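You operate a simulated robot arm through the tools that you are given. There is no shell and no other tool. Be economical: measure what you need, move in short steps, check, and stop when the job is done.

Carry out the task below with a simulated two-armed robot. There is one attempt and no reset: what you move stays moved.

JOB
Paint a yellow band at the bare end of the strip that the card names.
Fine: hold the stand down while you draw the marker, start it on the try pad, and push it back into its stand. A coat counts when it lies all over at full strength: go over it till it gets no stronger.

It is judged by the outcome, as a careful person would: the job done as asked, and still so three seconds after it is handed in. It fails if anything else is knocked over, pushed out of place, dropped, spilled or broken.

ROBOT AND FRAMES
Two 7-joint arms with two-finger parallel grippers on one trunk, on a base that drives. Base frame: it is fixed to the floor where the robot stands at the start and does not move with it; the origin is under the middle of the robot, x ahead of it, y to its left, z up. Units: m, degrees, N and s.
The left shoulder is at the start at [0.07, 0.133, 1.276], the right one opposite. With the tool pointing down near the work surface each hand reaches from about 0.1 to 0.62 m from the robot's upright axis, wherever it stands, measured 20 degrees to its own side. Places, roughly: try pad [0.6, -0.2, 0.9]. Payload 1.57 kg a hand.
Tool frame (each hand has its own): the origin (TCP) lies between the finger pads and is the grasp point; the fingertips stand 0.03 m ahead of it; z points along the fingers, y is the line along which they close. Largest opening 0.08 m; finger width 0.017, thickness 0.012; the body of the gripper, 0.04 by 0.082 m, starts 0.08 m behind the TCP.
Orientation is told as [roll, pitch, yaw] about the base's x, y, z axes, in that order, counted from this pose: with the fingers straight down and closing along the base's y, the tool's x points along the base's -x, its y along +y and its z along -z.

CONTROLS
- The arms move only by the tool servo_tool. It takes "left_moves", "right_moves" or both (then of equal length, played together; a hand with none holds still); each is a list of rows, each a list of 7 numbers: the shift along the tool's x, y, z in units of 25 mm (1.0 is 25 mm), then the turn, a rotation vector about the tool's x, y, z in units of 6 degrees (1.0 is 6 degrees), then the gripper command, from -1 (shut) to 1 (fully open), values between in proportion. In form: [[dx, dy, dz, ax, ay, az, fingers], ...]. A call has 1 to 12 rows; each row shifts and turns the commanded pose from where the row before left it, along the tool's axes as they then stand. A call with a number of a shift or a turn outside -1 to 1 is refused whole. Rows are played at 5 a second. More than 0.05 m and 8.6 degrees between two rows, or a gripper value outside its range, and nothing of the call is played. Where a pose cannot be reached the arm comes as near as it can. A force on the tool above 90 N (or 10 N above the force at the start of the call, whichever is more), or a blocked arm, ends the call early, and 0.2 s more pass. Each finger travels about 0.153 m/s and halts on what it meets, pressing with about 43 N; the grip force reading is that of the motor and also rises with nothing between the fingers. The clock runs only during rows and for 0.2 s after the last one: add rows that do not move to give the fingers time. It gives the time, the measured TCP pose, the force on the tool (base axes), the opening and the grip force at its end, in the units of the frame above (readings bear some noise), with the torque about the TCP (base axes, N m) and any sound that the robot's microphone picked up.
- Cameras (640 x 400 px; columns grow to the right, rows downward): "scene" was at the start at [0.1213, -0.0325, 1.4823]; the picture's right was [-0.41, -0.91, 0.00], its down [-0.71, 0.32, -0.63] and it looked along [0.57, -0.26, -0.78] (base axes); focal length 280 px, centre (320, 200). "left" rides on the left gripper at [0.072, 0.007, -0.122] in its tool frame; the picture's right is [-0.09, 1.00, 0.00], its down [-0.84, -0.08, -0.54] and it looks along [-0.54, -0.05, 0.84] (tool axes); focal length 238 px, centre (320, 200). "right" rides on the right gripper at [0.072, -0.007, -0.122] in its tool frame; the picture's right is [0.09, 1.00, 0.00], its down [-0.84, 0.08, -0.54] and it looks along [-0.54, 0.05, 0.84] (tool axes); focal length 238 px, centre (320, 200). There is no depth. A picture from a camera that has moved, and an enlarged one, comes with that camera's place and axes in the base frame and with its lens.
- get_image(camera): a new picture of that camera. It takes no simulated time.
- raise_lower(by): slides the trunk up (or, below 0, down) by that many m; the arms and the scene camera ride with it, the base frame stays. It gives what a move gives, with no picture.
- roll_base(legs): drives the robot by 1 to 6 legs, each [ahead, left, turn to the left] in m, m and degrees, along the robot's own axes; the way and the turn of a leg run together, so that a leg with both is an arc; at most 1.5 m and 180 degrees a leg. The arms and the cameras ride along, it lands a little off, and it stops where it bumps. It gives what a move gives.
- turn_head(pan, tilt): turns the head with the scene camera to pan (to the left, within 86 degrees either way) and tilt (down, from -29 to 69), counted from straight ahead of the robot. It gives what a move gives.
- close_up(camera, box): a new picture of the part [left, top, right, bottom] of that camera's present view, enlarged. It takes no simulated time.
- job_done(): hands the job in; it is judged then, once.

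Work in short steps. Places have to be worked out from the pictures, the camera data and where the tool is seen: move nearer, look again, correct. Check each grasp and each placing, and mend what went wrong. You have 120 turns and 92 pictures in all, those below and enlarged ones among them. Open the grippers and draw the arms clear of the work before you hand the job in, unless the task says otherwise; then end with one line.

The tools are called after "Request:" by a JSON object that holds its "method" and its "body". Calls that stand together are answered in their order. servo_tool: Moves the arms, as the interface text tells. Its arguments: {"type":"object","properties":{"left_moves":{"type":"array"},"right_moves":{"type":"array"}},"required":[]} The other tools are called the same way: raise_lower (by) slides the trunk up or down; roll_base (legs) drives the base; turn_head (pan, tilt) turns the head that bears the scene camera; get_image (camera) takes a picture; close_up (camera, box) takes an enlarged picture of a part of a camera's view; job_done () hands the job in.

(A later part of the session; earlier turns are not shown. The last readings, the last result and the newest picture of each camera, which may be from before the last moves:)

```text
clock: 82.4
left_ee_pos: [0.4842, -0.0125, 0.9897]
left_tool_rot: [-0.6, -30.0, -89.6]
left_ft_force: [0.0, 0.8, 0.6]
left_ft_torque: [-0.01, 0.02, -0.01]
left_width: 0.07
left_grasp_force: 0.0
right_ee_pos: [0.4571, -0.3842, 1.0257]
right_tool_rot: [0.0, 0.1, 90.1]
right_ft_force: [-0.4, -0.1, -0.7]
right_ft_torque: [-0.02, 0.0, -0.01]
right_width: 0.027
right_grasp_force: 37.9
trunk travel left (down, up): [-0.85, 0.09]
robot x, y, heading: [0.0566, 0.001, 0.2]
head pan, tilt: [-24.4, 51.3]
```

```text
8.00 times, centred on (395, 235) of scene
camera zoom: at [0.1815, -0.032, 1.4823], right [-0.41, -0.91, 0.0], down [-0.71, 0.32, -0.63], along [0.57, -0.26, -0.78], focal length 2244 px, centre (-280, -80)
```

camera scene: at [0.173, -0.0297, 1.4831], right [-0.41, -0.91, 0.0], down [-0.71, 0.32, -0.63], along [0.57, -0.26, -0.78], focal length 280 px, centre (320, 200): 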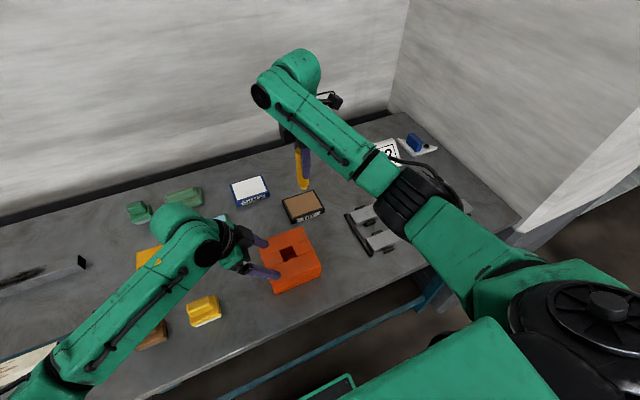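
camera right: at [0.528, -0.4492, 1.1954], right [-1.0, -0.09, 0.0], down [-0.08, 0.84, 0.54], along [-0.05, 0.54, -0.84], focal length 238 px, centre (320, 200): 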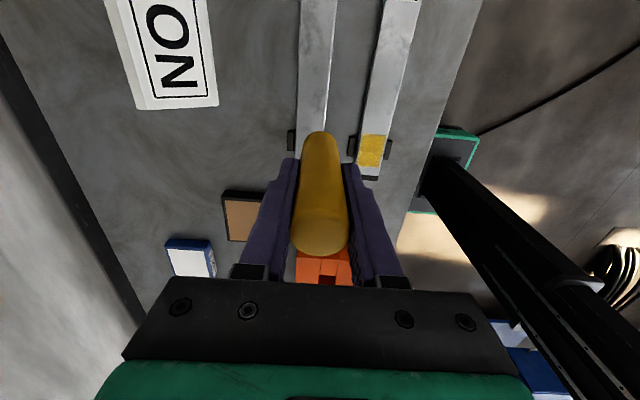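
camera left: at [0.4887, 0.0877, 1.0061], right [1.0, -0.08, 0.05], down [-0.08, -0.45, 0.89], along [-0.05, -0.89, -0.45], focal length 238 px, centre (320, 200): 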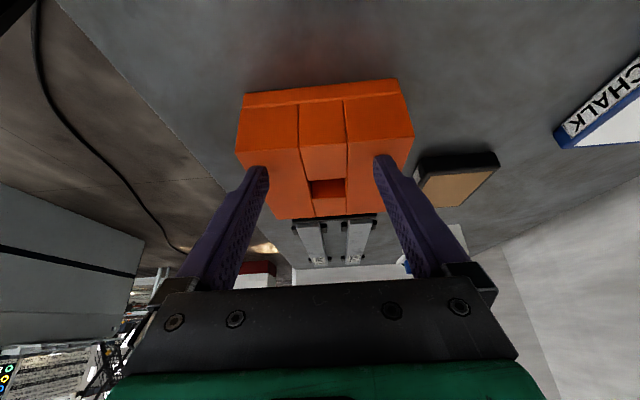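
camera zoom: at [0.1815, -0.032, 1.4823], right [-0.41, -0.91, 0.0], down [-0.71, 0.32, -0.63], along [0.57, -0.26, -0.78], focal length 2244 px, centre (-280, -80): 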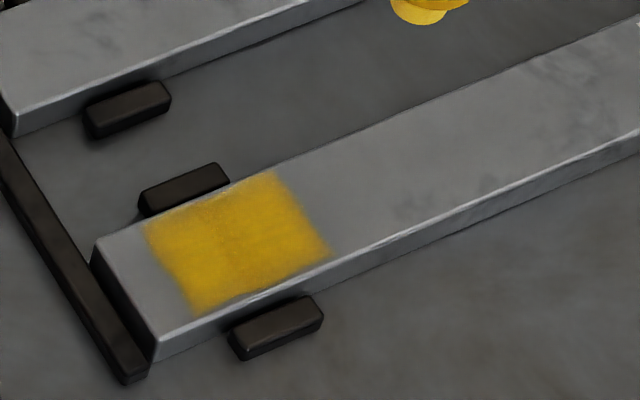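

The right border stayed put: the zone (50 mm) is confirmed. One more complete coat reaching past all borders, to see whether it gets stronger.

Request:
{"method": "servo_tool", "body": {"right_moves": [[-0.6, -0.1, 0.5, 0, 0, 0, -1], [-0.6, 0, 1, 0, 0, 0, -1], [0, 0, 0.9, 0, 0, 0, -1], [0, 0, 0.4, 0, 0, 0, -1], [0, 0, 0.22, 0, 0, 0, -1], [0, 0.38, 0, 0, 0, 0, -1], [0, 0.38, 0, 0, 0, 0, -1], [0, 0.38, 0, 0, 0, 0, -1], [0, 0.38, 0, 0, 0, 0, -1], [-0.3, 0, 0, 0, 0, 0, -1]]}}

Request:
{"method": "servo_tool", "body": {"right_moves": [[0, -0.38, 0, 0, 0, 0, -1], [0, -0.38, 0, 0, 0, 0, -1], [0, -0.38, 0, 0, 0, 0, -1], [0, -0.38, 0, 0, 0, 0, -1], [-0.3, 0, 0, 0, 0, 0, -1], [0, 0.38, 0, 0, 0, 0, -1], [0, 0.38, 0, 0, 0, 0, -1], [0, 0.38, 0, 0, 0, 0, -1], [0, 0.38, 0, 0, 0, 0, -1], [-0.3, 0, 0, 0, 0, 0, -1]]}}

Request:
{"method": "servo_tool", "body": {"right_moves": [[0, -0.38, 0, 0, 0, 0, -1], [0, -0.38, 0, 0, 0, 0, -1], [0, -0.38, 0, 0, 0, 0, -1], [0, -0.38, 0, 0, 0, 0, -1], [-0.3, 0, 0, 0, 0, 0, -1], [0, 0.38, 0, 0, 0, 0, -1], [0, 0.38, 0, 0, 0, 0, -1], [0, 0.38, 0, 0, 0, 0, -1], [0, 0.38, 0, 0, 0, 0, -1], [-0.3, 0, 0, 0, 0, 0, -1]]}}

Request:
{"method": "servo_tool", "body": {"right_moves": [[0, -0.38, 0, 0, 0, 0, -1], [0, -0.38, 0, 0, 0, 0, -1], [0, -0.38, 0, 0, 0, 0, -1], [0, -0.38, 0, 0, 0, 0, -1], [-0.3, 0, 0, 0, 0, 0, -1], [0, 0.38, 0, 0, 0, 0, -1], [0, 0.38, 0, 0, 0, 0, -1], [0, 0.38, 0, 0, 0, 0, -1], [0, 0.38, 0, 0, 0, 0, -1]]}}

Request:
{"method": "servo_tool", "body": {"right_moves": [[0, 0, -0.4, 0, 0, 0, -1], [0, 0, -0.8, 0, 0, 0, -1], [1, 0, -0.8, 0, 0, 0, -1], [1, -0.75, -1, 0, 0, 0, -1], [1, -0.75, 0, 0, 0, 0, -1], [0, 0, 0, 0, 0, 0, -1]]}}

Request:
{"method": "close_up", "body": {"camera": "scene", "box": [360, 210, 430, 260]}}

```text
clock: 84.6
left_ee_pos: [0.4814, -0.0121, 0.9901]
left_tool_rot: [-0.5, -29.9, -89.7]
left_ft_force: [0.1, -0.5, 0.0]
left_ft_torque: [0.03, 0.0, 0.0]
left_width: 0.0698
left_grasp_force: 0.1
right_ee_pos: [0.4201, -0.3463, 0.9501]
right_tool_rot: [-0.2, 0.2, 90.0]
right_ft_force: [3.3, -8.0, 21.7]
right_ft_torque: [-0.6, -0.38, -0.06]
right_width: 0.0271
right_grasp_force: 37.4
trunk travel left (down, up): [-0.85, 0.09]
robot x, y, heading: [0.0623, -0.0022, 0.1]
head pan, tilt: [-24.4, 51.3]
```

```text
clock: 86.8
left_ee_pos: [0.4812, -0.0122, 0.9907]
left_tool_rot: [-0.4, -30.0, -89.8]
left_ft_force: [0.5, 0.1, -0.1]
left_ft_torque: [0.01, 0.03, -0.03]
left_width: 0.0698
left_grasp_force: 0.1
right_ee_pos: [0.42, -0.3326, 0.9491]
right_tool_rot: [-0.1, 0.3, 90.0]
right_ft_force: [3.7, -8.6, 25.4]
right_ft_torque: [-0.63, -0.45, -0.07]
right_width: 0.0269
right_grasp_force: 37.5
trunk travel left (down, up): [-0.85, 0.09]
robot x, y, heading: [0.0583, -0.0028, 0.2]
head pan, tilt: [-24.4, 51.3]
```

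```text
clock: 89.0
left_ee_pos: [0.4824, -0.0136, 0.991]
left_tool_rot: [-0.4, -30.0, -89.9]
left_ft_force: [0.0, -0.1, 0.3]
left_ft_torque: [0.01, -0.01, -0.01]
left_width: 0.0699
left_grasp_force: 0.0
right_ee_pos: [0.4184, -0.3155, 0.9492]
right_tool_rot: [-0.1, 0.2, 90.1]
right_ft_force: [5.6, -8.1, 25.4]
right_ft_torque: [-0.64, -0.54, -0.07]
right_width: 0.0272
right_grasp_force: 38.0
trunk travel left (down, up): [-0.85, 0.09]
robot x, y, heading: [0.0589, -0.001, -0.3]
head pan, tilt: [-24.4, 51.3]
```

```text
clock: 91.0
left_ee_pos: [0.4829, -0.0106, 0.9908]
left_tool_rot: [-0.5, -30.1, -89.7]
left_ft_force: [0.1, -0.1, 0.7]
left_ft_torque: [0.01, -0.01, 0.01]
left_width: 0.0702
left_grasp_force: 0.1
right_ee_pos: [0.4218, -0.3065, 0.9491]
right_tool_rot: [-0.2, 0.0, 90.1]
right_ft_force: [7.2, -1.0, 16.6]
right_ft_torque: [0.03, -0.6, -0.03]
right_width: 0.027
right_grasp_force: 37.4
trunk travel left (down, up): [-0.85, 0.09]
robot x, y, heading: [0.0587, -0.0003, -0.3]
head pan, tilt: [-24.4, 51.3]
```

```text
clock: 92.4
left_ee_pos: [0.4841, -0.012, 0.9904]
left_tool_rot: [-0.6, -30.0, -89.7]
left_ft_force: [0.5, -0.1, 0.0]
left_ft_torque: [0.01, 0.0, -0.01]
left_width: 0.0698
left_grasp_force: 0.0
right_ee_pos: [0.459, -0.3814, 1.0233]
right_tool_rot: [-0.1, 0.0, 90.1]
right_ft_force: [-0.6, 0.0, -0.7]
right_ft_torque: [0.01, 0.0, -0.01]
right_width: 0.0273
right_grasp_force: 38.4
trunk travel left (down, up): [-0.85, 0.09]
robot x, y, heading: [0.0601, 0.0011, -0.2]
head pan, tilt: [-24.4, 51.3]
```

```text
8.00 times, centred on (395, 235) of scene
camera zoom: at [0.1805, -0.0317, 1.4824], right [-0.41, -0.91, 0.0], down [-0.71, 0.32, -0.63], along [0.57, -0.26, -0.78], focal length 2244 px, centre (-280, -80)
```

zoom: 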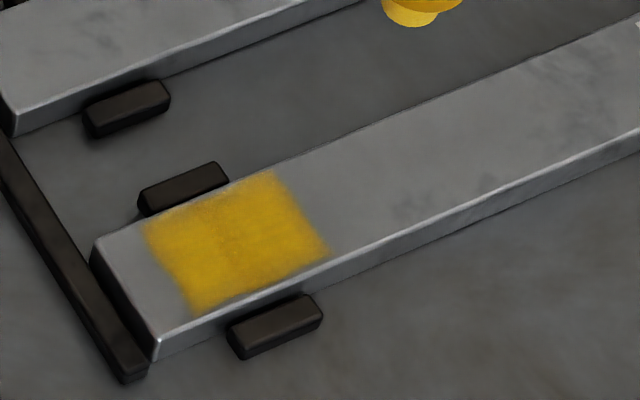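

Nearly unchanged from the previous coat. Check from the right camera at the same viewpoint as before.

Request:
{"method": "servo_tool", "body": {"right_moves": [[0, -0.9, -1, 0, 0, 0, -1], [0, -0.9, -1, 0, 0, 0, -1], [0, -0.8, 0, 0, 0, 0, -1], [0, 0, 0, 0, 0, 0, -1]]}}

Request:
{"method": "close_up", "body": {"camera": "right", "box": [335, 120, 405, 190]}}

```text
clock: 93.4
left_ee_pos: [0.4844, -0.0121, 0.9905]
left_tool_rot: [-0.6, -30.0, -89.7]
left_ft_force: [0.6, -0.5, -0.2]
left_ft_torque: [0.01, 0.06, 0.0]
left_width: 0.0701
left_grasp_force: 0.0
right_ee_pos: [0.5242, -0.3811, 1.0732]
right_tool_rot: [0.0, 0.0, 90.1]
right_ft_force: [-0.8, -0.3, -1.3]
right_ft_torque: [-0.02, 0.0, 0.04]
right_width: 0.0272
right_grasp_force: 37.6
trunk travel left (down, up): [-0.85, 0.09]
robot x, y, heading: [0.0588, 0.0026, -0.1]
head pan, tilt: [-24.4, 51.3]
```

```text
5.71 times, centred on (370, 155) of right
camera zoom: at [0.5304, -0.4537, 1.1949], right [-1.0, -0.09, 0.0], down [-0.08, 0.84, 0.54], along [-0.05, 0.54, -0.84], focal length 1362 px, centre (34, 457)
```

zoom: 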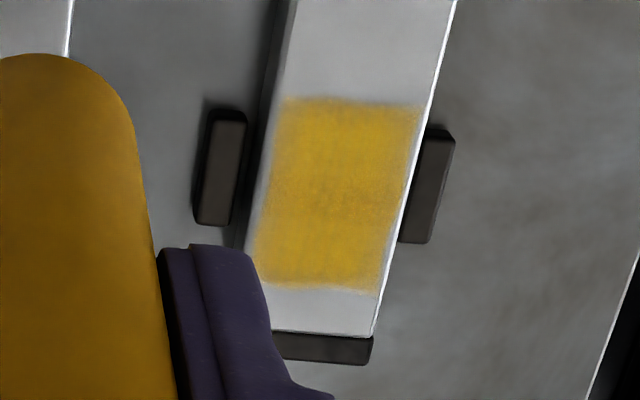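

Even and saturated nearly everywhere; the left end is slightly paler. One last full coat with slightly wider reach.

Request:
{"method": "servo_tool", "body": {"right_moves": [[-0.5, 0.9, 0.5, 0, 0, 0, -1], [-0.5, 0.9, 0.8, 0, 0, 0, -1], [0, 0.8, 1, 0, 0, 0, -1], [0, 0, 1, 0, 0, 0, -1], [0, 0, 1, 0, 0, 0, -1], [0, 0, 0.5, 0, 0, 0, -1], [0, 0, 0.23, 0, 0, 0, -1], [0, 0.37, 0, 0, 0, 0, -1], [0, 0.37, 0, 0, 0, 0, -1], [0, 0.37, 0, 0, 0, 0, -1], [0, 0.37, 0, 0, 0, 0, -1], [-0.34, 0, 0, 0, 0, 0, -1]]}}

Request:
{"method": "servo_tool", "body": {"right_moves": [[0, -0.38, 0, 0, 0, 0, -1], [0, -0.38, 0, 0, 0, 0, -1], [0, -0.38, 0, 0, 0, 0, -1], [0, -0.38, 0, 0, 0, 0, -1], [-0.34, 0, 0, 0, 0, 0, -1], [0, 0.38, 0, 0, 0, 0, -1], [0, 0.38, 0, 0, 0, 0, -1], [0, 0.38, 0, 0, 0, 0, -1], [0, 0.38, 0, 0, 0, 0, -1], [-0.34, 0, 0, 0, 0, 0, -1]]}}

Request:
{"method": "servo_tool", "body": {"right_moves": [[0, -0.38, 0, 0, 0, 0, -1], [0, -0.38, 0, 0, 0, 0, -1], [0, -0.38, 0, 0, 0, 0, -1], [0, -0.38, 0, 0, 0, 0, -1], [-0.34, 0, 0, 0, 0, 0, -1], [0, 0.38, 0, 0, 0, 0, -1], [0, 0.38, 0, 0, 0, 0, -1], [0, 0.38, 0, 0, 0, 0, -1], [0, 0.38, 0, 0, 0, 0, -1], [-0.34, 0, 0, 0, 0, 0, -1]]}}

Request:
{"method": "servo_tool", "body": {"right_moves": [[0, -0.38, 0, 0, 0, 0, -1], [0, -0.38, 0, 0, 0, 0, -1], [0, -0.38, 0, 0, 0, 0, -1], [0, -0.38, 0, 0, 0, 0, -1], [-0.3, 0, 0, 0, 0, 0, -1], [0, 0.38, 0, 0, 0, 0, -1], [0, 0.38, 0, 0, 0, 0, -1], [0, 0.38, 0, 0, 0, 0, -1], [0, 0.38, 0, 0, 0, 0, -1], [-0.2, 0, 0, 0, 0, 0, -1]]}}

Request:
{"method": "servo_tool", "body": {"right_moves": [[0, -0.38, 0, 0, 0, 0, -1], [0, -0.38, 0, 0, 0, 0, -1], [0, -0.38, 0, 0, 0, 0, -1], [0, -0.38, 0, 0, 0, 0, -1], [0, 0, -0.4, 0, 0, 0, -1], [0, 0, -0.8, 0, 0, 0, -1], [1, -0.6, -0.8, 0, 0, 0, -1], [1, -1, -1, 0, 0, 0, -1], [1, -1, -1, 0, 0, 0, -1], [0.3, 0, -1, 0, 0, 0, -1], [0, 0, 0, 0, 0, 0, -1]]}}

Request:
{"method": "close_up", "body": {"camera": "right", "box": [335, 120, 405, 190]}}

Request:
{"method": "close_up", "body": {"camera": "scene", "box": [360, 210, 430, 260]}}

```text
clock: 96.0
left_ee_pos: [0.4818, -0.0138, 0.9908]
left_tool_rot: [-0.4, -30.0, -89.8]
left_ft_force: [-0.1, -0.4, -0.1]
left_ft_torque: [0.0, -0.01, 0.0]
left_width: 0.0699
left_grasp_force: 0.1
right_ee_pos: [0.4205, -0.3508, 0.9494]
right_tool_rot: [-0.3, 0.4, 90.0]
right_ft_force: [5.2, -10.1, 28.2]
right_ft_torque: [-0.76, -0.48, -0.09]
right_width: 0.0273
right_grasp_force: 37.5
trunk travel left (down, up): [-0.85, 0.09]
robot x, y, heading: [0.0615, 0.004, 0.0]
head pan, tilt: [-24.4, 51.3]
```

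```text
clock: 98.2
left_ee_pos: [0.4822, -0.0132, 0.991]
left_tool_rot: [-0.4, -30.0, -89.8]
left_ft_force: [-0.2, 0.2, 0.1]
left_ft_torque: [-0.01, -0.02, -0.02]
left_width: 0.07
left_grasp_force: 0.0
right_ee_pos: [0.4198, -0.3338, 0.9497]
right_tool_rot: [-0.4, 0.3, 90.0]
right_ft_force: [4.7, -9.5, 28.0]
right_ft_torque: [-0.77, -0.5, -0.06]
right_width: 0.027
right_grasp_force: 37.2
trunk travel left (down, up): [-0.85, 0.09]
robot x, y, heading: [0.0602, -0.0006, 0.3]
head pan, tilt: [-24.4, 51.3]
```

```text
clock: 100.4
left_ee_pos: [0.4813, -0.0124, 0.9908]
left_tool_rot: [-0.4, -30.0, -89.8]
left_ft_force: [0.4, 0.5, -0.3]
left_ft_torque: [0.01, 0.02, 0.05]
left_width: 0.07
left_grasp_force: 0.1
right_ee_pos: [0.42, -0.3163, 0.9494]
right_tool_rot: [-0.3, 0.4, 90.0]
right_ft_force: [5.1, -9.5, 30.4]
right_ft_torque: [-0.75, -0.55, -0.03]
right_width: 0.0269
right_grasp_force: 38.0
trunk travel left (down, up): [-0.85, 0.09]
robot x, y, heading: [0.0583, 0.0019, -0.1]
head pan, tilt: [-24.4, 51.3]
```

```text
clock: 102.6
left_ee_pos: [0.482, -0.0125, 0.9899]
left_tool_rot: [-0.6, -30.0, -89.8]
left_ft_force: [-0.9, 0.5, 0.1]
left_ft_torque: [0.01, 0.0, -0.01]
left_width: 0.0699
left_grasp_force: 0.0
right_ee_pos: [0.4207, -0.3044, 0.9487]
right_tool_rot: [-0.3, 0.2, 90.0]
right_ft_force: [5.4, -8.5, 27.5]
right_ft_torque: [-0.61, -0.54, -0.05]
right_width: 0.027
right_grasp_force: 37.9
trunk travel left (down, up): [-0.85, 0.09]
robot x, y, heading: [0.0621, 0.0001, -0.2]
head pan, tilt: [-24.4, 51.3]
```

```text
clock: 105.0
left_ee_pos: [0.4841, -0.0128, 0.9897]
left_tool_rot: [-0.5, -29.9, -89.6]
left_ft_force: [0.7, 0.4, 0.0]
left_ft_torque: [0.0, -0.04, 0.0]
left_width: 0.07
left_grasp_force: 0.0
right_ee_pos: [0.5251, -0.3868, 1.0715]
right_tool_rot: [0.0, 0.0, 90.1]
right_ft_force: [0.8, -0.5, -0.5]
right_ft_torque: [0.01, 0.0, -0.01]
right_width: 0.0268
right_grasp_force: 37.4
trunk travel left (down, up): [-0.85, 0.09]
robot x, y, heading: [0.0578, 0.0037, 0.1]
head pan, tilt: [-24.4, 51.3]
```

```text
5.71 times, centred on (370, 155) of right
camera zoom: at [0.5309, -0.4584, 1.1935], right [-1.0, -0.09, 0.0], down [-0.08, 0.84, 0.54], along [-0.05, 0.54, -0.84], focal length 1362 px, centre (34, 457)
```

zoom: 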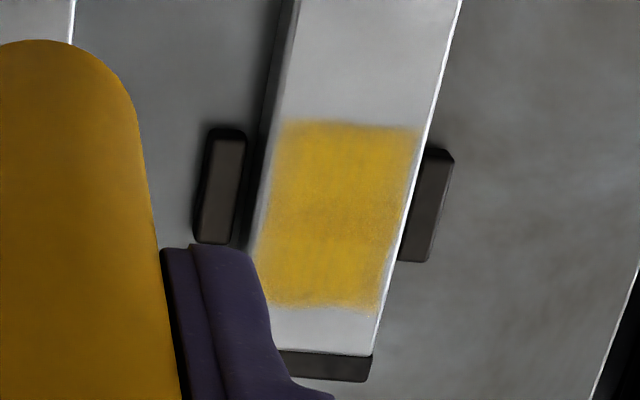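

```text
8.00 times, centred on (395, 235) of scene
camera zoom: at [0.1813, -0.0322, 1.4823], right [-0.41, -0.91, 0.0], down [-0.71, 0.32, -0.63], along [0.57, -0.26, -0.78], focal length 2244 px, centre (-280, -80)
```

zoom: 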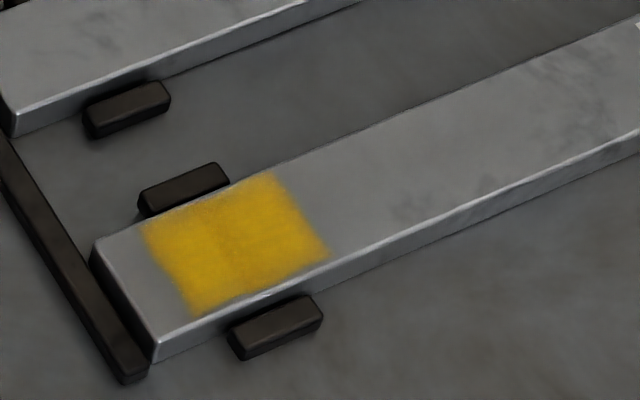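

Still slightly more uniform than before, so one more identical coat to see if it has stopped changing.

Request:
{"method": "servo_tool", "body": {"right_moves": [[-0.7, 0.9, 0.5, 0, 0, 0, -1], [-0.55, 0.9, 0.8, 0, 0, 0, -1], [0, 0.83, 1, 0, 0, 0, -1], [0, 0, 1, 0, 0, 0, -1], [0, 0, 1, 0, 0, 0, -1], [0, 0, 0.5, 0, 0, 0, -1], [0, 0, 0.2, 0, 0, 0, -1], [0, 0.37, 0, 0, 0, 0, -1], [0, 0.37, 0, 0, 0, 0, -1], [0, 0.37, 0, 0, 0, 0, -1], [0, 0.37, 0, 0, 0, 0, -1], [-0.32, 0, 0, 0, 0, 0, -1]]}}

Request:
{"method": "servo_tool", "body": {"right_moves": [[0, -0.38, 0, 0, 0, 0, -1], [0, -0.38, 0, 0, 0, 0, -1], [0, -0.38, 0, 0, 0, 0, -1], [0, -0.38, 0, 0, 0, 0, -1], [-0.32, 0, 0, 0, 0, 0, -1], [0, 0.38, 0, 0, 0, 0, -1], [0, 0.38, 0, 0, 0, 0, -1], [0, 0.38, 0, 0, 0, 0, -1], [0, 0.38, 0, 0, 0, 0, -1], [-0.32, 0, 0, 0, 0, 0, -1]]}}

Request:
{"method": "servo_tool", "body": {"right_moves": [[0, -0.38, 0, 0, 0, 0, -1], [0, -0.38, 0, 0, 0, 0, -1], [0, -0.38, 0, 0, 0, 0, -1], [0, -0.38, 0, 0, 0, 0, -1], [-0.32, 0, 0, 0, 0, 0, -1], [0, 0.38, 0, 0, 0, 0, -1], [0, 0.38, 0, 0, 0, 0, -1], [0, 0.38, 0, 0, 0, 0, -1], [0, 0.38, 0, 0, 0, 0, -1], [-0.32, 0, 0, 0, 0, 0, -1]]}}

Request:
{"method": "servo_tool", "body": {"right_moves": [[0, -0.38, 0, 0, 0, 0, -1], [0, -0.38, 0, 0, 0, 0, -1], [0, -0.38, 0, 0, 0, 0, -1], [0, -0.38, 0, 0, 0, 0, -1], [-0.3, 0, 0, 0, 0, 0, -1], [0, 0.38, 0, 0, 0, 0, -1], [0, 0.38, 0, 0, 0, 0, -1], [0, 0.38, 0, 0, 0, 0, -1], [0, 0.38, 0, 0, 0, 0, -1], [-0.2, 0, 0, 0, 0, 0, -1]]}}

Request:
{"method": "servo_tool", "body": {"right_moves": [[0, -0.38, 0, 0, 0, 0, -1], [0, -0.38, 0, 0, 0, 0, -1], [0, -0.38, 0, 0, 0, 0, -1], [0, -0.38, 0, 0, 0, 0, -1], [0, 0, -0.4, 0, 0, 0, -1], [0, 0, -0.8, 0, 0, 0, -1], [1, -0.6, -0.8, 0, 0, 0, -1], [1, -1, -1, 0, 0, 0, -1], [1, -1, -1, 0, 0, 0, -1], [0.3, 0, -1, 0, 0, 0, -1], [0, 0, 0, 0, 0, 0, -1]]}}

Request:
{"method": "close_up", "body": {"camera": "right", "box": [335, 120, 405, 190]}}

Request:
{"method": "close_up", "body": {"camera": "scene", "box": [360, 210, 430, 260]}}

```text
clock: 107.6
left_ee_pos: [0.4828, -0.012, 0.9913]
left_tool_rot: [-0.5, -29.9, -89.8]
left_ft_force: [-1.1, -0.2, -0.2]
left_ft_torque: [0.03, 0.0, -0.01]
left_width: 0.0701
left_grasp_force: 0.0
right_ee_pos: [0.4195, -0.3474, 0.9489]
right_tool_rot: [-0.1, 0.2, 89.9]
right_ft_force: [0.6, -5.5, 14.3]
right_ft_torque: [-0.42, -0.05, -0.01]
right_width: 0.0271
right_grasp_force: 38.1
trunk travel left (down, up): [-0.85, 0.09]
robot x, y, heading: [0.061, -0.0002, -0.1]
head pan, tilt: [-24.4, 51.3]
```

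```text
clock: 109.8
left_ee_pos: [0.4826, -0.0129, 0.9912]
left_tool_rot: [-0.4, -30.0, -89.8]
left_ft_force: [0.0, -0.1, 0.2]
left_ft_torque: [0.02, -0.03, 0.0]
left_width: 0.0696
left_grasp_force: 0.1
right_ee_pos: [0.4196, -0.3325, 0.9486]
right_tool_rot: [-0.2, 0.2, 90.0]
right_ft_force: [2.7, -8.6, 24.9]
right_ft_torque: [-0.73, -0.31, -0.04]
right_width: 0.0272
right_grasp_force: 37.2
trunk travel left (down, up): [-0.85, 0.09]
robot x, y, heading: [0.0565, -0.002, 0.2]
head pan, tilt: [-24.4, 51.3]
```

```text
clock: 112.0
left_ee_pos: [0.4826, -0.0117, 0.9914]
left_tool_rot: [-0.5, -30.0, -89.7]
left_ft_force: [-0.1, -0.8, 0.0]
left_ft_torque: [0.0, 0.01, 0.0]
left_width: 0.0701
left_grasp_force: 0.0
right_ee_pos: [0.4198, -0.3151, 0.9482]
right_tool_rot: [0.0, 0.1, 90.0]
right_ft_force: [-1.5, -3.9, 9.4]
right_ft_torque: [-0.31, 0.08, -0.01]
right_width: 0.0271
right_grasp_force: 37.6
trunk travel left (down, up): [-0.85, 0.09]
robot x, y, heading: [0.0604, 0.0034, -0.2]
head pan, tilt: [-24.4, 51.3]
```

```text
clock: 114.2
left_ee_pos: [0.483, -0.0126, 0.9912]
left_tool_rot: [-0.5, -30.0, -89.8]
left_ft_force: [-0.8, -0.1, 0.6]
left_ft_torque: [-0.04, 0.01, 0.01]
left_width: 0.0699
left_grasp_force: 0.0
right_ee_pos: [0.4207, -0.3027, 0.9497]
right_tool_rot: [-0.1, 0.1, 90.0]
right_ft_force: [-0.1, -4.5, 10.8]
right_ft_torque: [-0.35, -0.12, -0.01]
right_width: 0.027
right_grasp_force: 37.6
trunk travel left (down, up): [-0.85, 0.09]
robot x, y, heading: [0.0592, -0.0005, 0.1]
head pan, tilt: [-24.4, 51.3]
```

```text
clock: 116.6
left_ee_pos: [0.4838, -0.0118, 0.9905]
left_tool_rot: [-0.6, -29.9, -89.7]
left_ft_force: [0.4, -0.1, 0.1]
left_ft_torque: [0.0, 0.0, -0.03]
left_width: 0.0702
left_grasp_force: 0.0
right_ee_pos: [0.5263, -0.3829, 1.074]
right_tool_rot: [0.0, 0.0, 90.1]
right_ft_force: [0.8, 0.4, -0.6]
right_ft_torque: [0.01, 0.02, 0.0]
right_width: 0.0267
right_grasp_force: 37.7
trunk travel left (down, up): [-0.85, 0.09]
robot x, y, heading: [0.0629, 0.0034, 0.1]
head pan, tilt: [-24.4, 51.3]
```

```text
5.71 times, centred on (370, 155) of right
camera zoom: at [0.5327, -0.4553, 1.1951], right [-1.0, -0.09, 0.0], down [-0.08, 0.84, 0.54], along [-0.05, 0.54, -0.84], focal length 1362 px, centre (34, 457)
```

zoom: 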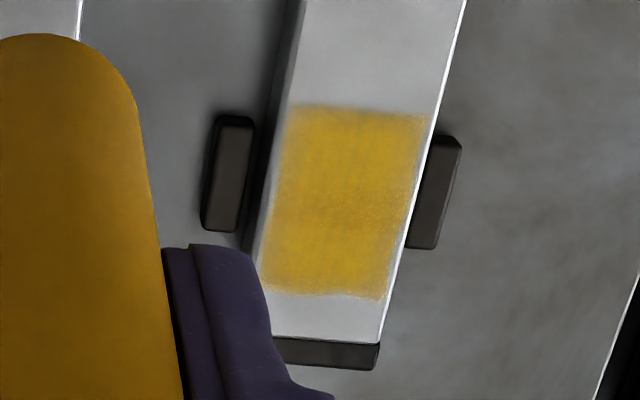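

```text
8.00 times, centred on (395, 235) of scene
camera zoom: at [0.1811, -0.0321, 1.4823], right [-0.41, -0.91, 0.0], down [-0.71, 0.32, -0.63], along [0.57, -0.26, -0.78], focal length 2244 px, centre (-280, -80)
```

zoom: 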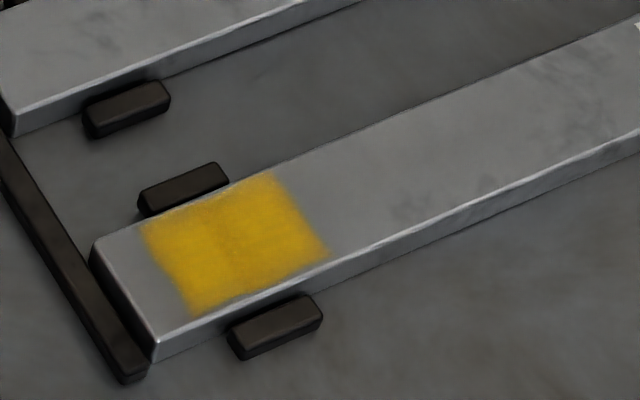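

The coat has stopped changing: full strength. Take the marker back over the stand, with the left hand drawn off a bit further.

Request:
{"method": "servo_tool", "body": {"right_moves": [[-0.977, 0.143, 0, 0, 0, 0, -1], [-0.977, 0.143, 0, 0, 0, 0, -1], [-0.977, 0.143, 0, 0, 0, 0, -1], [-0.977, 0.143, 0, 0, 0, 0, -1], [-0.977, 0.143, 0, 0, 0, 0, -1], [-0.977, 0.143, 0, 0, 0, 0, -1], [-0.977, 0.143, 0, 0, 0, 0, -1], [-0.977, 0.143, 0, 0, 0, 0, -1], [-0.977, 0.143, 0, 0, 0, 0, -1], [-0.977, 0.143, 0, 0, 0, 0, -1], [-0.977, 0.143, 0, 0, 0, 0, -1], [-0.977, 0.143, 0, 0, 0, 0, -1]], "left_moves": [[0, 0, -1, 0, 0, 0, 0.75], [0, 0, -1, 0, 0, 0, 0.75], [0, 0, 0, 0, 0, 0, 0.75], [0, 0, 0, 0, 0, 0, 0.75], [0, 0, 0, 0, 0, 0, 0.75], [0, 0, 0, 0, 0, 0, 0.75], [0, 0, 0, 0, 0, 0, 0.75], [0, 0, 0, 0, 0, 0, 0.75], [0, 0, 0, 0, 0, 0, 0.75], [0, 0, 0, 0, 0, 0, 0.75], [0, 0, 0, 0, 0, 0, 0.75], [0, 0, 0, 0, 0, 0, 0.75]]}}

Request:
{"method": "close_up", "body": {"camera": "scene", "box": [220, 180, 340, 290]}}

Request:
{"method": "get_image", "body": {"camera": "left"}}

Request:
{"method": "get_image", "body": {"camera": "right"}}

```text
clock: 119.2
left_ee_pos: [0.4848, 0.0147, 1.035]
left_tool_rot: [-0.6, -30.0, -89.7]
left_ft_force: [0.4, 0.6, 0.3]
left_ft_torque: [0.0, 0.0, 0.0]
left_width: 0.07
left_grasp_force: 0.1
right_ee_pos: [0.4811, -0.0903, 1.0714]
right_tool_rot: [0.0, 0.1, 90.0]
right_ft_force: [0.4, 0.0, -0.6]
right_ft_torque: [0.01, 0.02, -0.02]
right_width: 0.0271
right_grasp_force: 37.6
trunk travel left (down, up): [-0.85, 0.09]
robot x, y, heading: [0.0603, 0.0012, -0.2]
head pan, tilt: [-24.4, 51.3]
```

```text
3.64 times, centred on (280, 235) of scene
camera zoom: at [0.1814, -0.0306, 1.4823], right [-0.41, -0.91, 0.0], down [-0.71, 0.32, -0.63], along [0.57, -0.26, -0.78], focal length 1020 px, centre (466, 73)
```

zoom: 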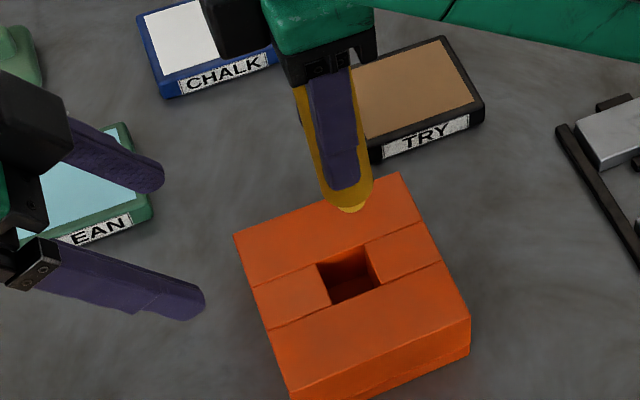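

```text
34 pictures are left
camera left: at [0.4933, 0.1378, 1.1023], right [1.0, -0.08, 0.04], down [-0.07, -0.45, 0.89], along [-0.05, -0.89, -0.46], focal length 238 px, centre (320, 200)
```

left: 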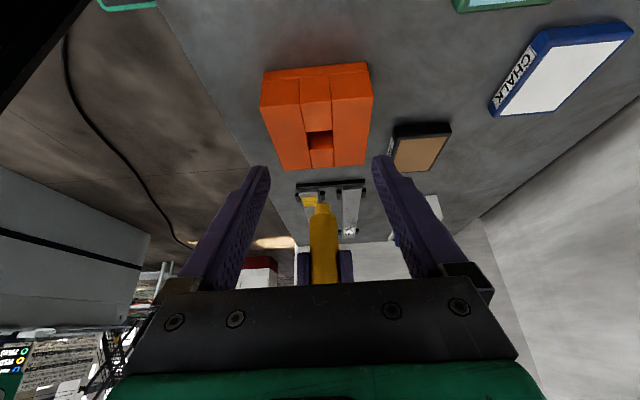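

```text
33 pictures are left
camera right: at [0.4868, -0.1613, 1.1943], right [-1.0, -0.09, 0.0], down [-0.08, 0.84, 0.54], along [-0.05, 0.54, -0.84], focal length 238 px, centre (320, 200)
```

right: 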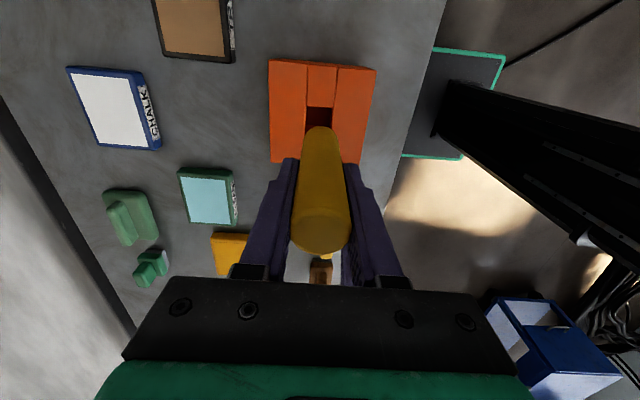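

Hole ≈ (.4835, −.0897). Nudge +2 mm in x and lower to just above the hole.

Request:
{"method": "servo_tool", "body": {"right_moves": [[0, -0.08, 0.6, 0, 0, 0, -1], [0, 0, 0.7, 0, 0, 0, -1], [0, 0, 0.7, 0, 0, 0, -1], [0, 0, 0.5, 0, 0, 0, -1], [0, 0, 0, 0, 0, 0, -1]]}}

Request:
{"method": "close_up", "body": {"camera": "scene", "box": [240, 200, 330, 280]}}

Request:
{"method": "close_up", "body": {"camera": "left", "box": [250, 50, 390, 190]}}

```text
clock: 120.4
left_ee_pos: [0.4855, 0.0132, 1.0343]
left_tool_rot: [-0.6, -29.9, -89.7]
left_ft_force: [0.0, -0.8, 0.6]
left_ft_torque: [-0.03, -0.01, -0.01]
left_width: 0.0702
left_grasp_force: 0.1
right_ee_pos: [0.4831, -0.0904, 1.0111]
right_tool_rot: [0.1, -0.1, 90.0]
right_ft_force: [-0.7, -0.2, -0.5]
right_ft_torque: [0.01, -0.02, -0.02]
right_width: 0.027
right_grasp_force: 38.3
trunk travel left (down, up): [-0.85, 0.09]
robot x, y, heading: [0.0597, 0.0006, 0.0]
head pan, tilt: [-24.4, 51.3]
```

```text
5.00 times, centred on (285, 240) of scene
camera zoom: at [0.1812, -0.0317, 1.4823], right [-0.41, -0.91, 0.0], down [-0.71, 0.32, -0.63], along [0.57, -0.26, -0.78], focal length 1403 px, centre (495, 0)
```

zoom: 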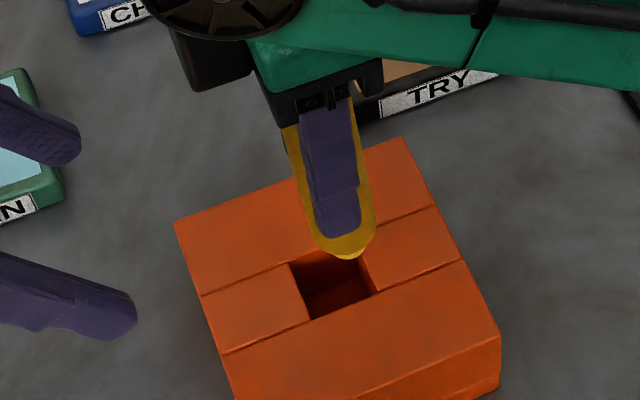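

```text
2.86 times, centred on (320, 120) of left
camera zoom: at [0.4932, 0.137, 1.1024], right [1.0, -0.08, 0.04], down [-0.07, -0.45, 0.89], along [-0.05, -0.89, -0.46], focal length 681 px, centre (320, 429)
```

zoom: 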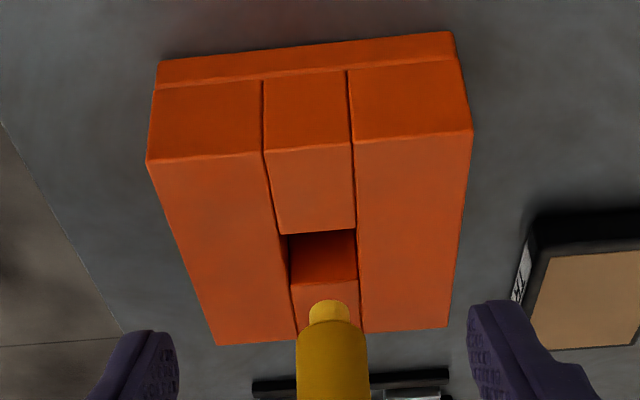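

Aligned within ~1 mm and no tilt visible. Lower slowly into the hole, watching the force.

Request:
{"method": "servo_tool", "body": {"right_moves": [[0, 0.03, 0.2, 0, 0, 0, -1], [0, 0, 0.2, 0, 0, 0, -1], [0, 0, 0.2, 0, 0, 0, -1], [0, 0, 0.2, 0, 0, 0, -1], [0, 0, 0.2, 0, 0, 0, -1], [0, 0, 0, 0, 0, 0, -1]]}}

Request:
{"method": "close_up", "body": {"camera": "scene", "box": [240, 200, 330, 280]}}

Request:
{"method": "close_up", "body": {"camera": "left", "box": [250, 50, 390, 190]}}

```text
clock: 121.8
left_ee_pos: [0.4787, 0.0124, 1.0354]
left_tool_rot: [-0.3, -30.0, -89.8]
left_ft_force: [-0.6, -0.8, 0.8]
left_ft_torque: [-0.03, 0.03, 0.04]
left_width: 0.0702
left_grasp_force: 0.0
right_ee_pos: [0.4811, -0.0914, 0.9906]
right_tool_rot: [-0.9, 0.0, 89.8]
right_ft_force: [4.1, -5.0, 39.0]
right_ft_torque: [-0.91, -0.41, 0.07]
right_width: 0.027
right_grasp_force: 37.4
trunk travel left (down, up): [-0.85, 0.09]
robot x, y, heading: [0.0551, 0.002, -0.1]
head pan, tilt: [-24.4, 51.3]
```

```text
5.00 times, centred on (285, 240) of scene
camera zoom: at [0.1755, -0.0317, 1.4834], right [-0.41, -0.91, 0.0], down [-0.71, 0.32, -0.63], along [0.57, -0.26, -0.78], focal length 1403 px, centre (495, 0)
```

zoom: 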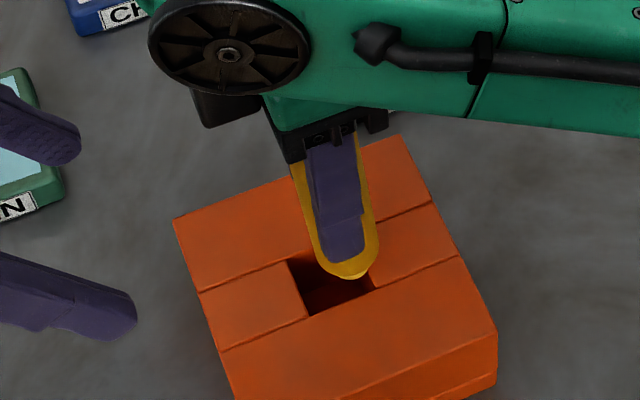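

```text
2.86 times, centred on (320, 120) of left
camera zoom: at [0.4891, 0.1369, 1.1049], right [1.0, -0.08, 0.04], down [-0.07, -0.45, 0.89], along [-0.05, -0.89, -0.46], focal length 681 px, centre (320, 429)
```

zoom: 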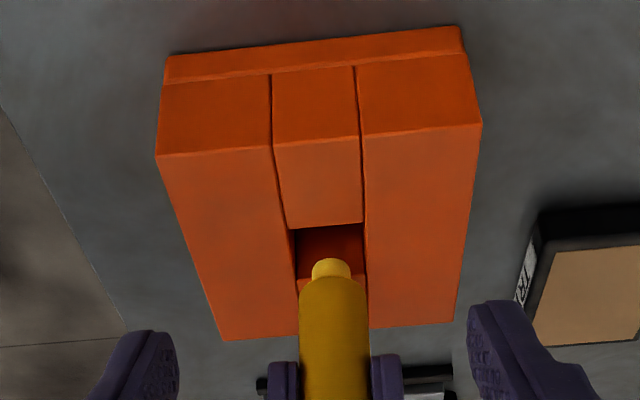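

The nib caught the −y rim: it sits ~6–8 mm to −y of the TCP line (marker tilted a little in the grip by the strokes). Lift and inspect.

Request:
{"method": "servo_tool", "body": {"right_moves": [[0, 0, -0.3, 0, 0, 0, -1], [0, 0, -0.7, 0, 0, 0, -1], [0, 0, -0.7, 0, 0, 0, -1], [0, 0, 0, 0, 0, 0, -1]]}}

Request:
{"method": "get_image", "body": {"camera": "right"}}

Request:
{"method": "close_up", "body": {"camera": "scene", "box": [240, 180, 330, 260]}}

```text
clock: 122.8
left_ee_pos: [0.4842, 0.0131, 1.0332]
left_tool_rot: [-0.6, -30.1, -89.7]
left_ft_force: [1.5, 0.3, 0.2]
left_ft_torque: [0.0, 0.01, 0.02]
left_width: 0.0701
left_grasp_force: 0.0
right_ee_pos: [0.483, -0.0906, 1.0266]
right_tool_rot: [0.1, 0.0, 90.1]
right_ft_force: [-0.4, -0.6, -0.9]
right_ft_torque: [0.0, 0.01, -0.02]
right_width: 0.0272
right_grasp_force: 37.8
trunk travel left (down, up): [-0.85, 0.09]
robot x, y, heading: [0.0616, 0.0019, 0.3]
head pan, tilt: [-24.4, 51.3]
```

```text
28 pictures are left
camera right: at [0.4886, -0.1621, 1.1485], right [-1.0, -0.09, 0.0], down [-0.08, 0.84, 0.54], along [-0.05, 0.54, -0.84], focal length 238 px, centre (320, 200)
```

right: 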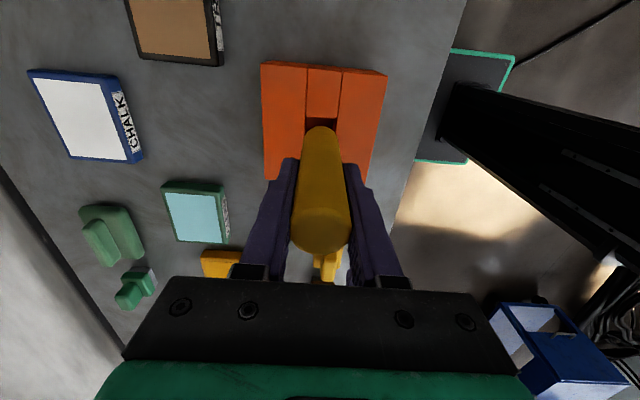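

```text
5.00 times, centred on (285, 220) of scene
camera zoom: at [0.182, -0.0319, 1.4822], right [-0.41, -0.91, 0.0], down [-0.71, 0.32, -0.62], along [0.57, -0.26, -0.78], focal length 1403 px, centre (495, 100)
```

zoom: 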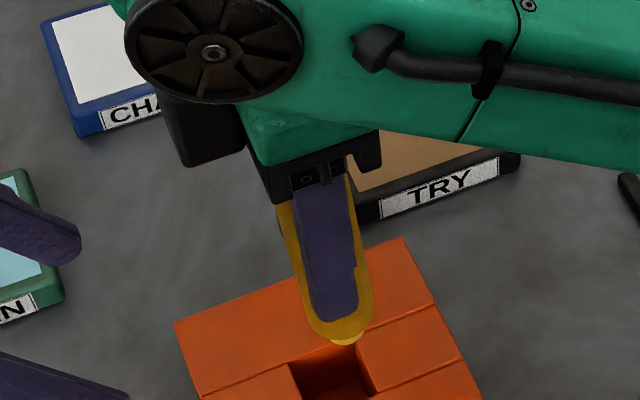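

The marker is tilted about 2.5° (nib toward −y). Counter-rotate the hand and shift +3 mm in y, then check.

Request:
{"method": "servo_tool", "body": {"right_moves": [[-0.13, 0, 0, 0, -0.42, 0, -1], [0, 0, 0, 0, 0, 0, -1], [0, 0, 0, 0, 0, 0, -1]]}}

Request:
{"method": "close_up", "body": {"camera": "scene", "box": [240, 180, 330, 260]}}

Request:
{"method": "close_up", "body": {"camera": "left", "box": [250, 50, 390, 260]}}

```text
clock: 123.6
left_ee_pos: [0.4845, 0.0118, 1.0339]
left_tool_rot: [-0.6, -29.9, -89.8]
left_ft_force: [0.9, 0.5, 1.0]
left_ft_torque: [-0.05, 0.02, 0.01]
left_width: 0.0702
left_grasp_force: 0.1
right_ee_pos: [0.4816, -0.0872, 1.0273]
right_tool_rot: [-0.1, -2.6, 90.0]
right_ft_force: [-0.3, 0.2, -1.1]
right_ft_torque: [0.03, 0.0, 0.0]
right_width: 0.027
right_grasp_force: 38.2
trunk travel left (down, up): [-0.85, 0.09]
robot x, y, heading: [0.0555, 0.0013, 0.1]
head pan, tilt: [-24.4, 51.3]
```

```text
5.00 times, centred on (285, 220) of scene
camera zoom: at [0.1812, -0.0318, 1.4823], right [-0.41, -0.91, 0.0], down [-0.71, 0.32, -0.63], along [0.57, -0.26, -0.78], focal length 1403 px, centre (495, 100)
```

zoom: 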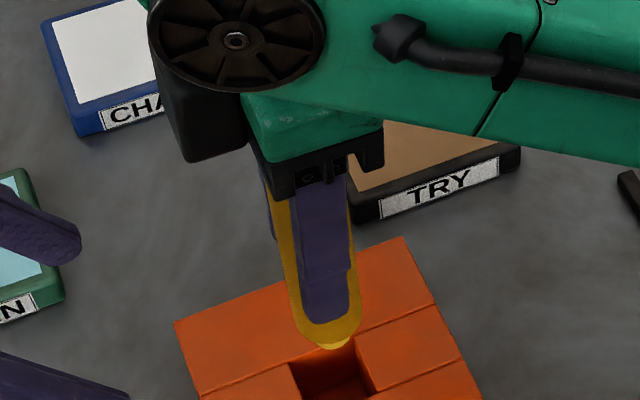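

```text
1.90 times, centred on (320, 155) of left
camera zoom: at [0.4931, 0.137, 1.1025], right [1.0, -0.08, 0.04], down [-0.07, -0.45, 0.89], along [-0.05, -0.89, -0.46], focal length 454 px, centre (320, 286)
```

zoom: 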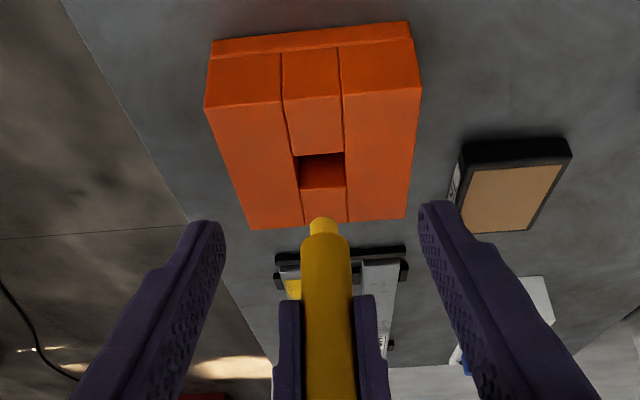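

Now close to vertical, nib within ~2 mm of the hole centre (the tilted approach adds +1.3 mm in y). Lower gently.

Request:
{"method": "servo_tool", "body": {"right_moves": [[0, -0.02, 0.4, 0, 0, 0, -1], [0, 0, 0.3, 0, 0, 0, -1], [0, 0, 0.2, 0, 0, 0, -1], [0, 0, 0.2, 0, 0, 0, -1], [0, 0, 0.15, 0, 0, 0, -1], [0, 0, 0, 0, 0, 0, -1]]}}

Request:
{"method": "close_up", "body": {"camera": "left", "box": [270, 60, 370, 160]}}

Request:
{"method": "close_up", "body": {"camera": "scene", "box": [240, 200, 330, 280]}}

```text
clock: 125.0
left_ee_pos: [0.4856, 0.0136, 1.0345]
left_tool_rot: [-0.6, -30.0, -89.8]
left_ft_force: [0.8, 0.5, 0.1]
left_ft_torque: [0.03, 0.02, -0.02]
left_width: 0.0701
left_grasp_force: 0.0
right_ee_pos: [0.4824, -0.0855, 0.9967]
right_tool_rot: [0.0, -2.5, 90.0]
right_ft_force: [0.0, 0.2, -0.6]
right_ft_torque: [0.04, -0.02, -0.01]
right_width: 0.0269
right_grasp_force: 37.9
trunk travel left (down, up): [-0.85, 0.09]
robot x, y, heading: [0.065, 0.001, 0.3]
head pan, tilt: [-24.4, 51.3]
```

```text
4.00 times, centred on (320, 110) of left
camera zoom: at [0.4932, 0.1369, 1.1025], right [1.0, -0.08, 0.04], down [-0.07, -0.45, 0.89], along [-0.05, -0.89, -0.46], focal length 953 px, centre (320, 560)
```

zoom: 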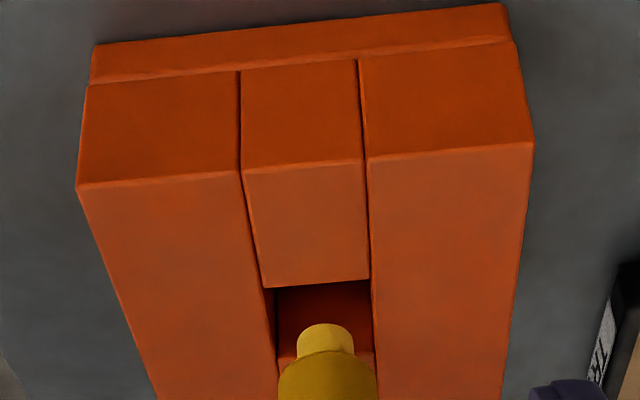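

```text
5.00 times, centred on (285, 240) of scene
camera zoom: at [0.1812, -0.0319, 1.4823], right [-0.41, -0.91, 0.0], down [-0.71, 0.32, -0.63], along [0.57, -0.26, -0.78], focal length 1403 px, centre (495, 0)
```

zoom: 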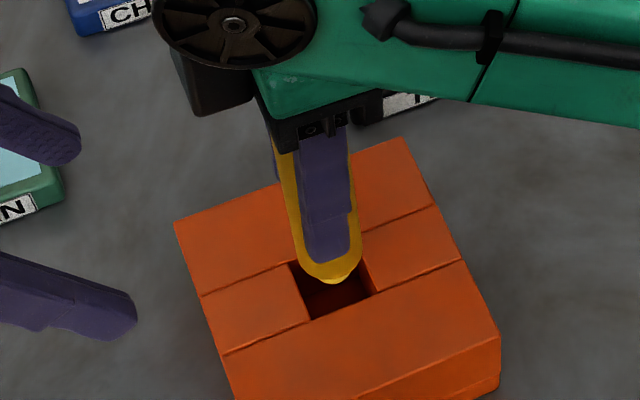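

Nib is at the mouth, inside the hole outline. Continue down slowly.

Request:
{"method": "servo_tool", "body": {"right_moves": [[0, 0.03, 0.12, 0, 0, 0, -1], [0, 0, 0.12, 0, 0, 0, -1], [0, 0, 0.12, 0, 0, 0, -1], [0, 0, 0.12, 0, 0, 0, -1], [0, 0, 0, 0, 0, 0, -1]]}}

Request:
{"method": "close_up", "body": {"camera": "left", "box": [270, 60, 370, 160]}}

```text
clock: 126.2
left_ee_pos: [0.4841, 0.0119, 1.0337]
left_tool_rot: [-0.6, -30.0, -89.8]
left_ft_force: [-0.9, 0.1, -0.3]
left_ft_torque: [-0.01, -0.01, -0.02]
left_width: 0.0697
left_grasp_force: 0.0
right_ee_pos: [0.4823, -0.0857, 0.9834]
right_tool_rot: [0.0, -2.4, 90.1]
right_ft_force: [0.3, 0.4, -1.9]
right_ft_torque: [0.01, 0.01, 0.01]
right_width: 0.027
right_grasp_force: 37.7
trunk travel left (down, up): [-0.85, 0.09]
robot x, y, heading: [0.0636, -0.0044, -0.1]
head pan, tilt: [-24.4, 51.3]
```

```text
4.00 times, centred on (320, 110) of left
camera zoom: at [0.4932, 0.1369, 1.1025], right [1.0, -0.08, 0.04], down [-0.07, -0.45, 0.89], along [-0.05, -0.89, -0.46], focal length 953 px, centre (320, 560)
```

zoom: 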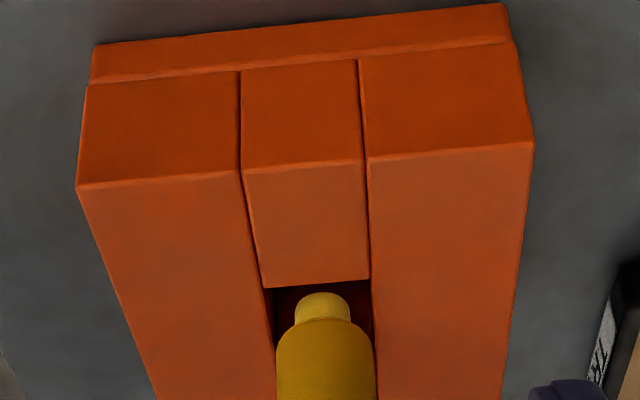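

Nib is inside, no force. Keep lowering with y compensation so the marker moves straight down.

Request:
{"method": "servo_tool", "body": {"right_moves": [[0.005, 0.02, 0.12, 0, 0, 0, -1], [0.005, 0, 0.12, 0, 0, 0, -1], [0.005, 0, 0.12, 0, 0, 0, -1], [0, 0, 0, 0, 0, 0, -1]]}}

```text
clock: 127.2
left_ee_pos: [0.4855, 0.0134, 1.034]
left_tool_rot: [-0.5, -30.0, -89.7]
left_ft_force: [0.1, -0.2, 0.0]
left_ft_torque: [-0.01, 0.0, 0.02]
left_width: 0.0699
left_grasp_force: 0.1
right_ee_pos: [0.4815, -0.0847, 0.9746]
right_tool_rot: [0.0, -2.6, 90.1]
right_ft_force: [0.5, 0.2, -0.6]
right_ft_torque: [0.02, 0.01, 0.03]
right_width: 0.027
right_grasp_force: 37.7
trunk travel left (down, up): [-0.85, 0.09]
robot x, y, heading: [0.0577, 0.0013, -0.2]
head pan, tilt: [-24.4, 51.3]
```

Request:
{"method": "servo_tool", "body": {"right_moves": [[0.005, 0, 0.12, 0, 0, 0, -1], [0.005, 0, 0.12, 0, 0, 0, -1], [0.005, 0, 0.12, 0, 0, 0, -1], [0, 0, 0, 0, 0, 0, -1]]}}

Request:
{"method": "close_up", "body": {"camera": "left", "box": [270, 60, 370, 160]}}

```text
clock: 128.2
left_ee_pos: [0.4844, 0.0126, 1.0337]
left_tool_rot: [-0.6, -30.0, -89.7]
left_ft_force: [-0.8, -0.5, 0.6]
left_ft_torque: [-0.03, -0.02, -0.02]
left_width: 0.0699
left_grasp_force: 0.1
right_ee_pos: [0.4811, -0.0855, 0.9667]
right_tool_rot: [0.0, -2.6, 90.0]
right_ft_force: [-0.5, 0.6, -0.7]
right_ft_torque: [0.0, 0.03, 0.0]
right_width: 0.027
right_grasp_force: 37.4
trunk travel left (down, up): [-0.85, 0.09]
robot x, y, heading: [0.0613, 0.0002, -0.2]
head pan, tilt: [-24.4, 51.3]
```

```text
4.00 times, centred on (320, 110) of left
camera zoom: at [0.4932, 0.137, 1.1024], right [1.0, -0.08, 0.04], down [-0.07, -0.45, 0.89], along [-0.05, -0.89, -0.46], focal length 953 px, centre (320, 560)
```

zoom: 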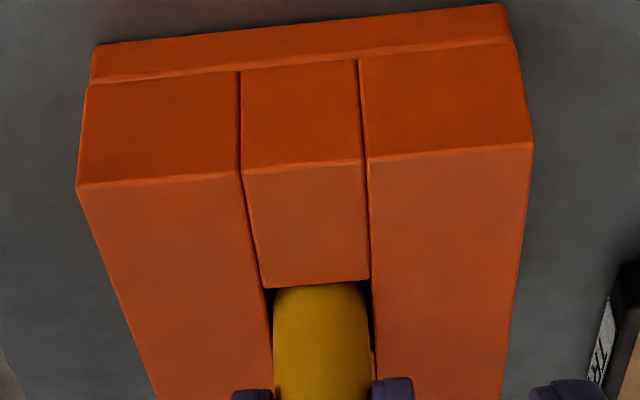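

Body is in the hole. Push on to the seat (original TCP z ≈ .9545).

Request:
{"method": "servo_tool", "body": {"right_moves": [[0.005, 0, 0.12, 0, 0, 0, -1], [0.005, 0, 0.12, 0, 0, 0, -1], [0.005, 0, 0.12, 0, 0, 0, -1], [0.003, 0, 0.06, 0, 0, 0, -1], [0, 0, 0, 0, 0, 0, -1]]}}

```text
clock: 129.4
left_ee_pos: [0.485, 0.012, 1.0338]
left_tool_rot: [-0.5, -30.0, -89.7]
left_ft_force: [0.5, 0.0, -0.6]
left_ft_torque: [0.02, 0.0, -0.01]
left_width: 0.07
left_grasp_force: 0.1
right_ee_pos: [0.4804, -0.0846, 0.9559]
right_tool_rot: [-0.1, -2.5, 90.1]
right_ft_force: [-0.6, 0.5, -0.3]
right_ft_torque: [0.01, -0.01, -0.01]
right_width: 0.027
right_grasp_force: 37.9
trunk travel left (down, up): [-0.85, 0.09]
robot x, y, heading: [0.0582, -0.0017, -0.3]
head pan, tilt: [-24.4, 51.3]
```

No resistance yet; continue in 1.5 mm rows until seated.

Request:
{"method": "servo_tool", "body": {"right_moves": [[0.003, 0, 0.06, 0, 0, 0, -1], [0.003, 0, 0.06, 0, 0, 0, -1], [0.003, 0, 0.06, 0, 0, 0, -1], [0, 0, 0, 0, 0, 0, -1]]}}

```text
clock: 130.4
left_ee_pos: [0.4859, 0.0125, 1.0336]
left_tool_rot: [-0.7, -30.0, -89.7]
left_ft_force: [-1.4, -0.6, 0.0]
left_ft_torque: [-0.01, 0.01, 0.02]
left_width: 0.07
left_grasp_force: 0.1
right_ee_pos: [0.4819, -0.0867, 0.9507]
right_tool_rot: [0.1, -2.5, 90.2]
right_ft_force: [-0.9, 1.4, 0.0]
right_ft_torque: [0.01, 0.01, -0.02]
right_width: 0.0268
right_grasp_force: 37.3
trunk travel left (down, up): [-0.85, 0.09]
robot x, y, heading: [0.0625, 0.0003, -0.0]
head pan, tilt: [-24.4, 51.3]
```

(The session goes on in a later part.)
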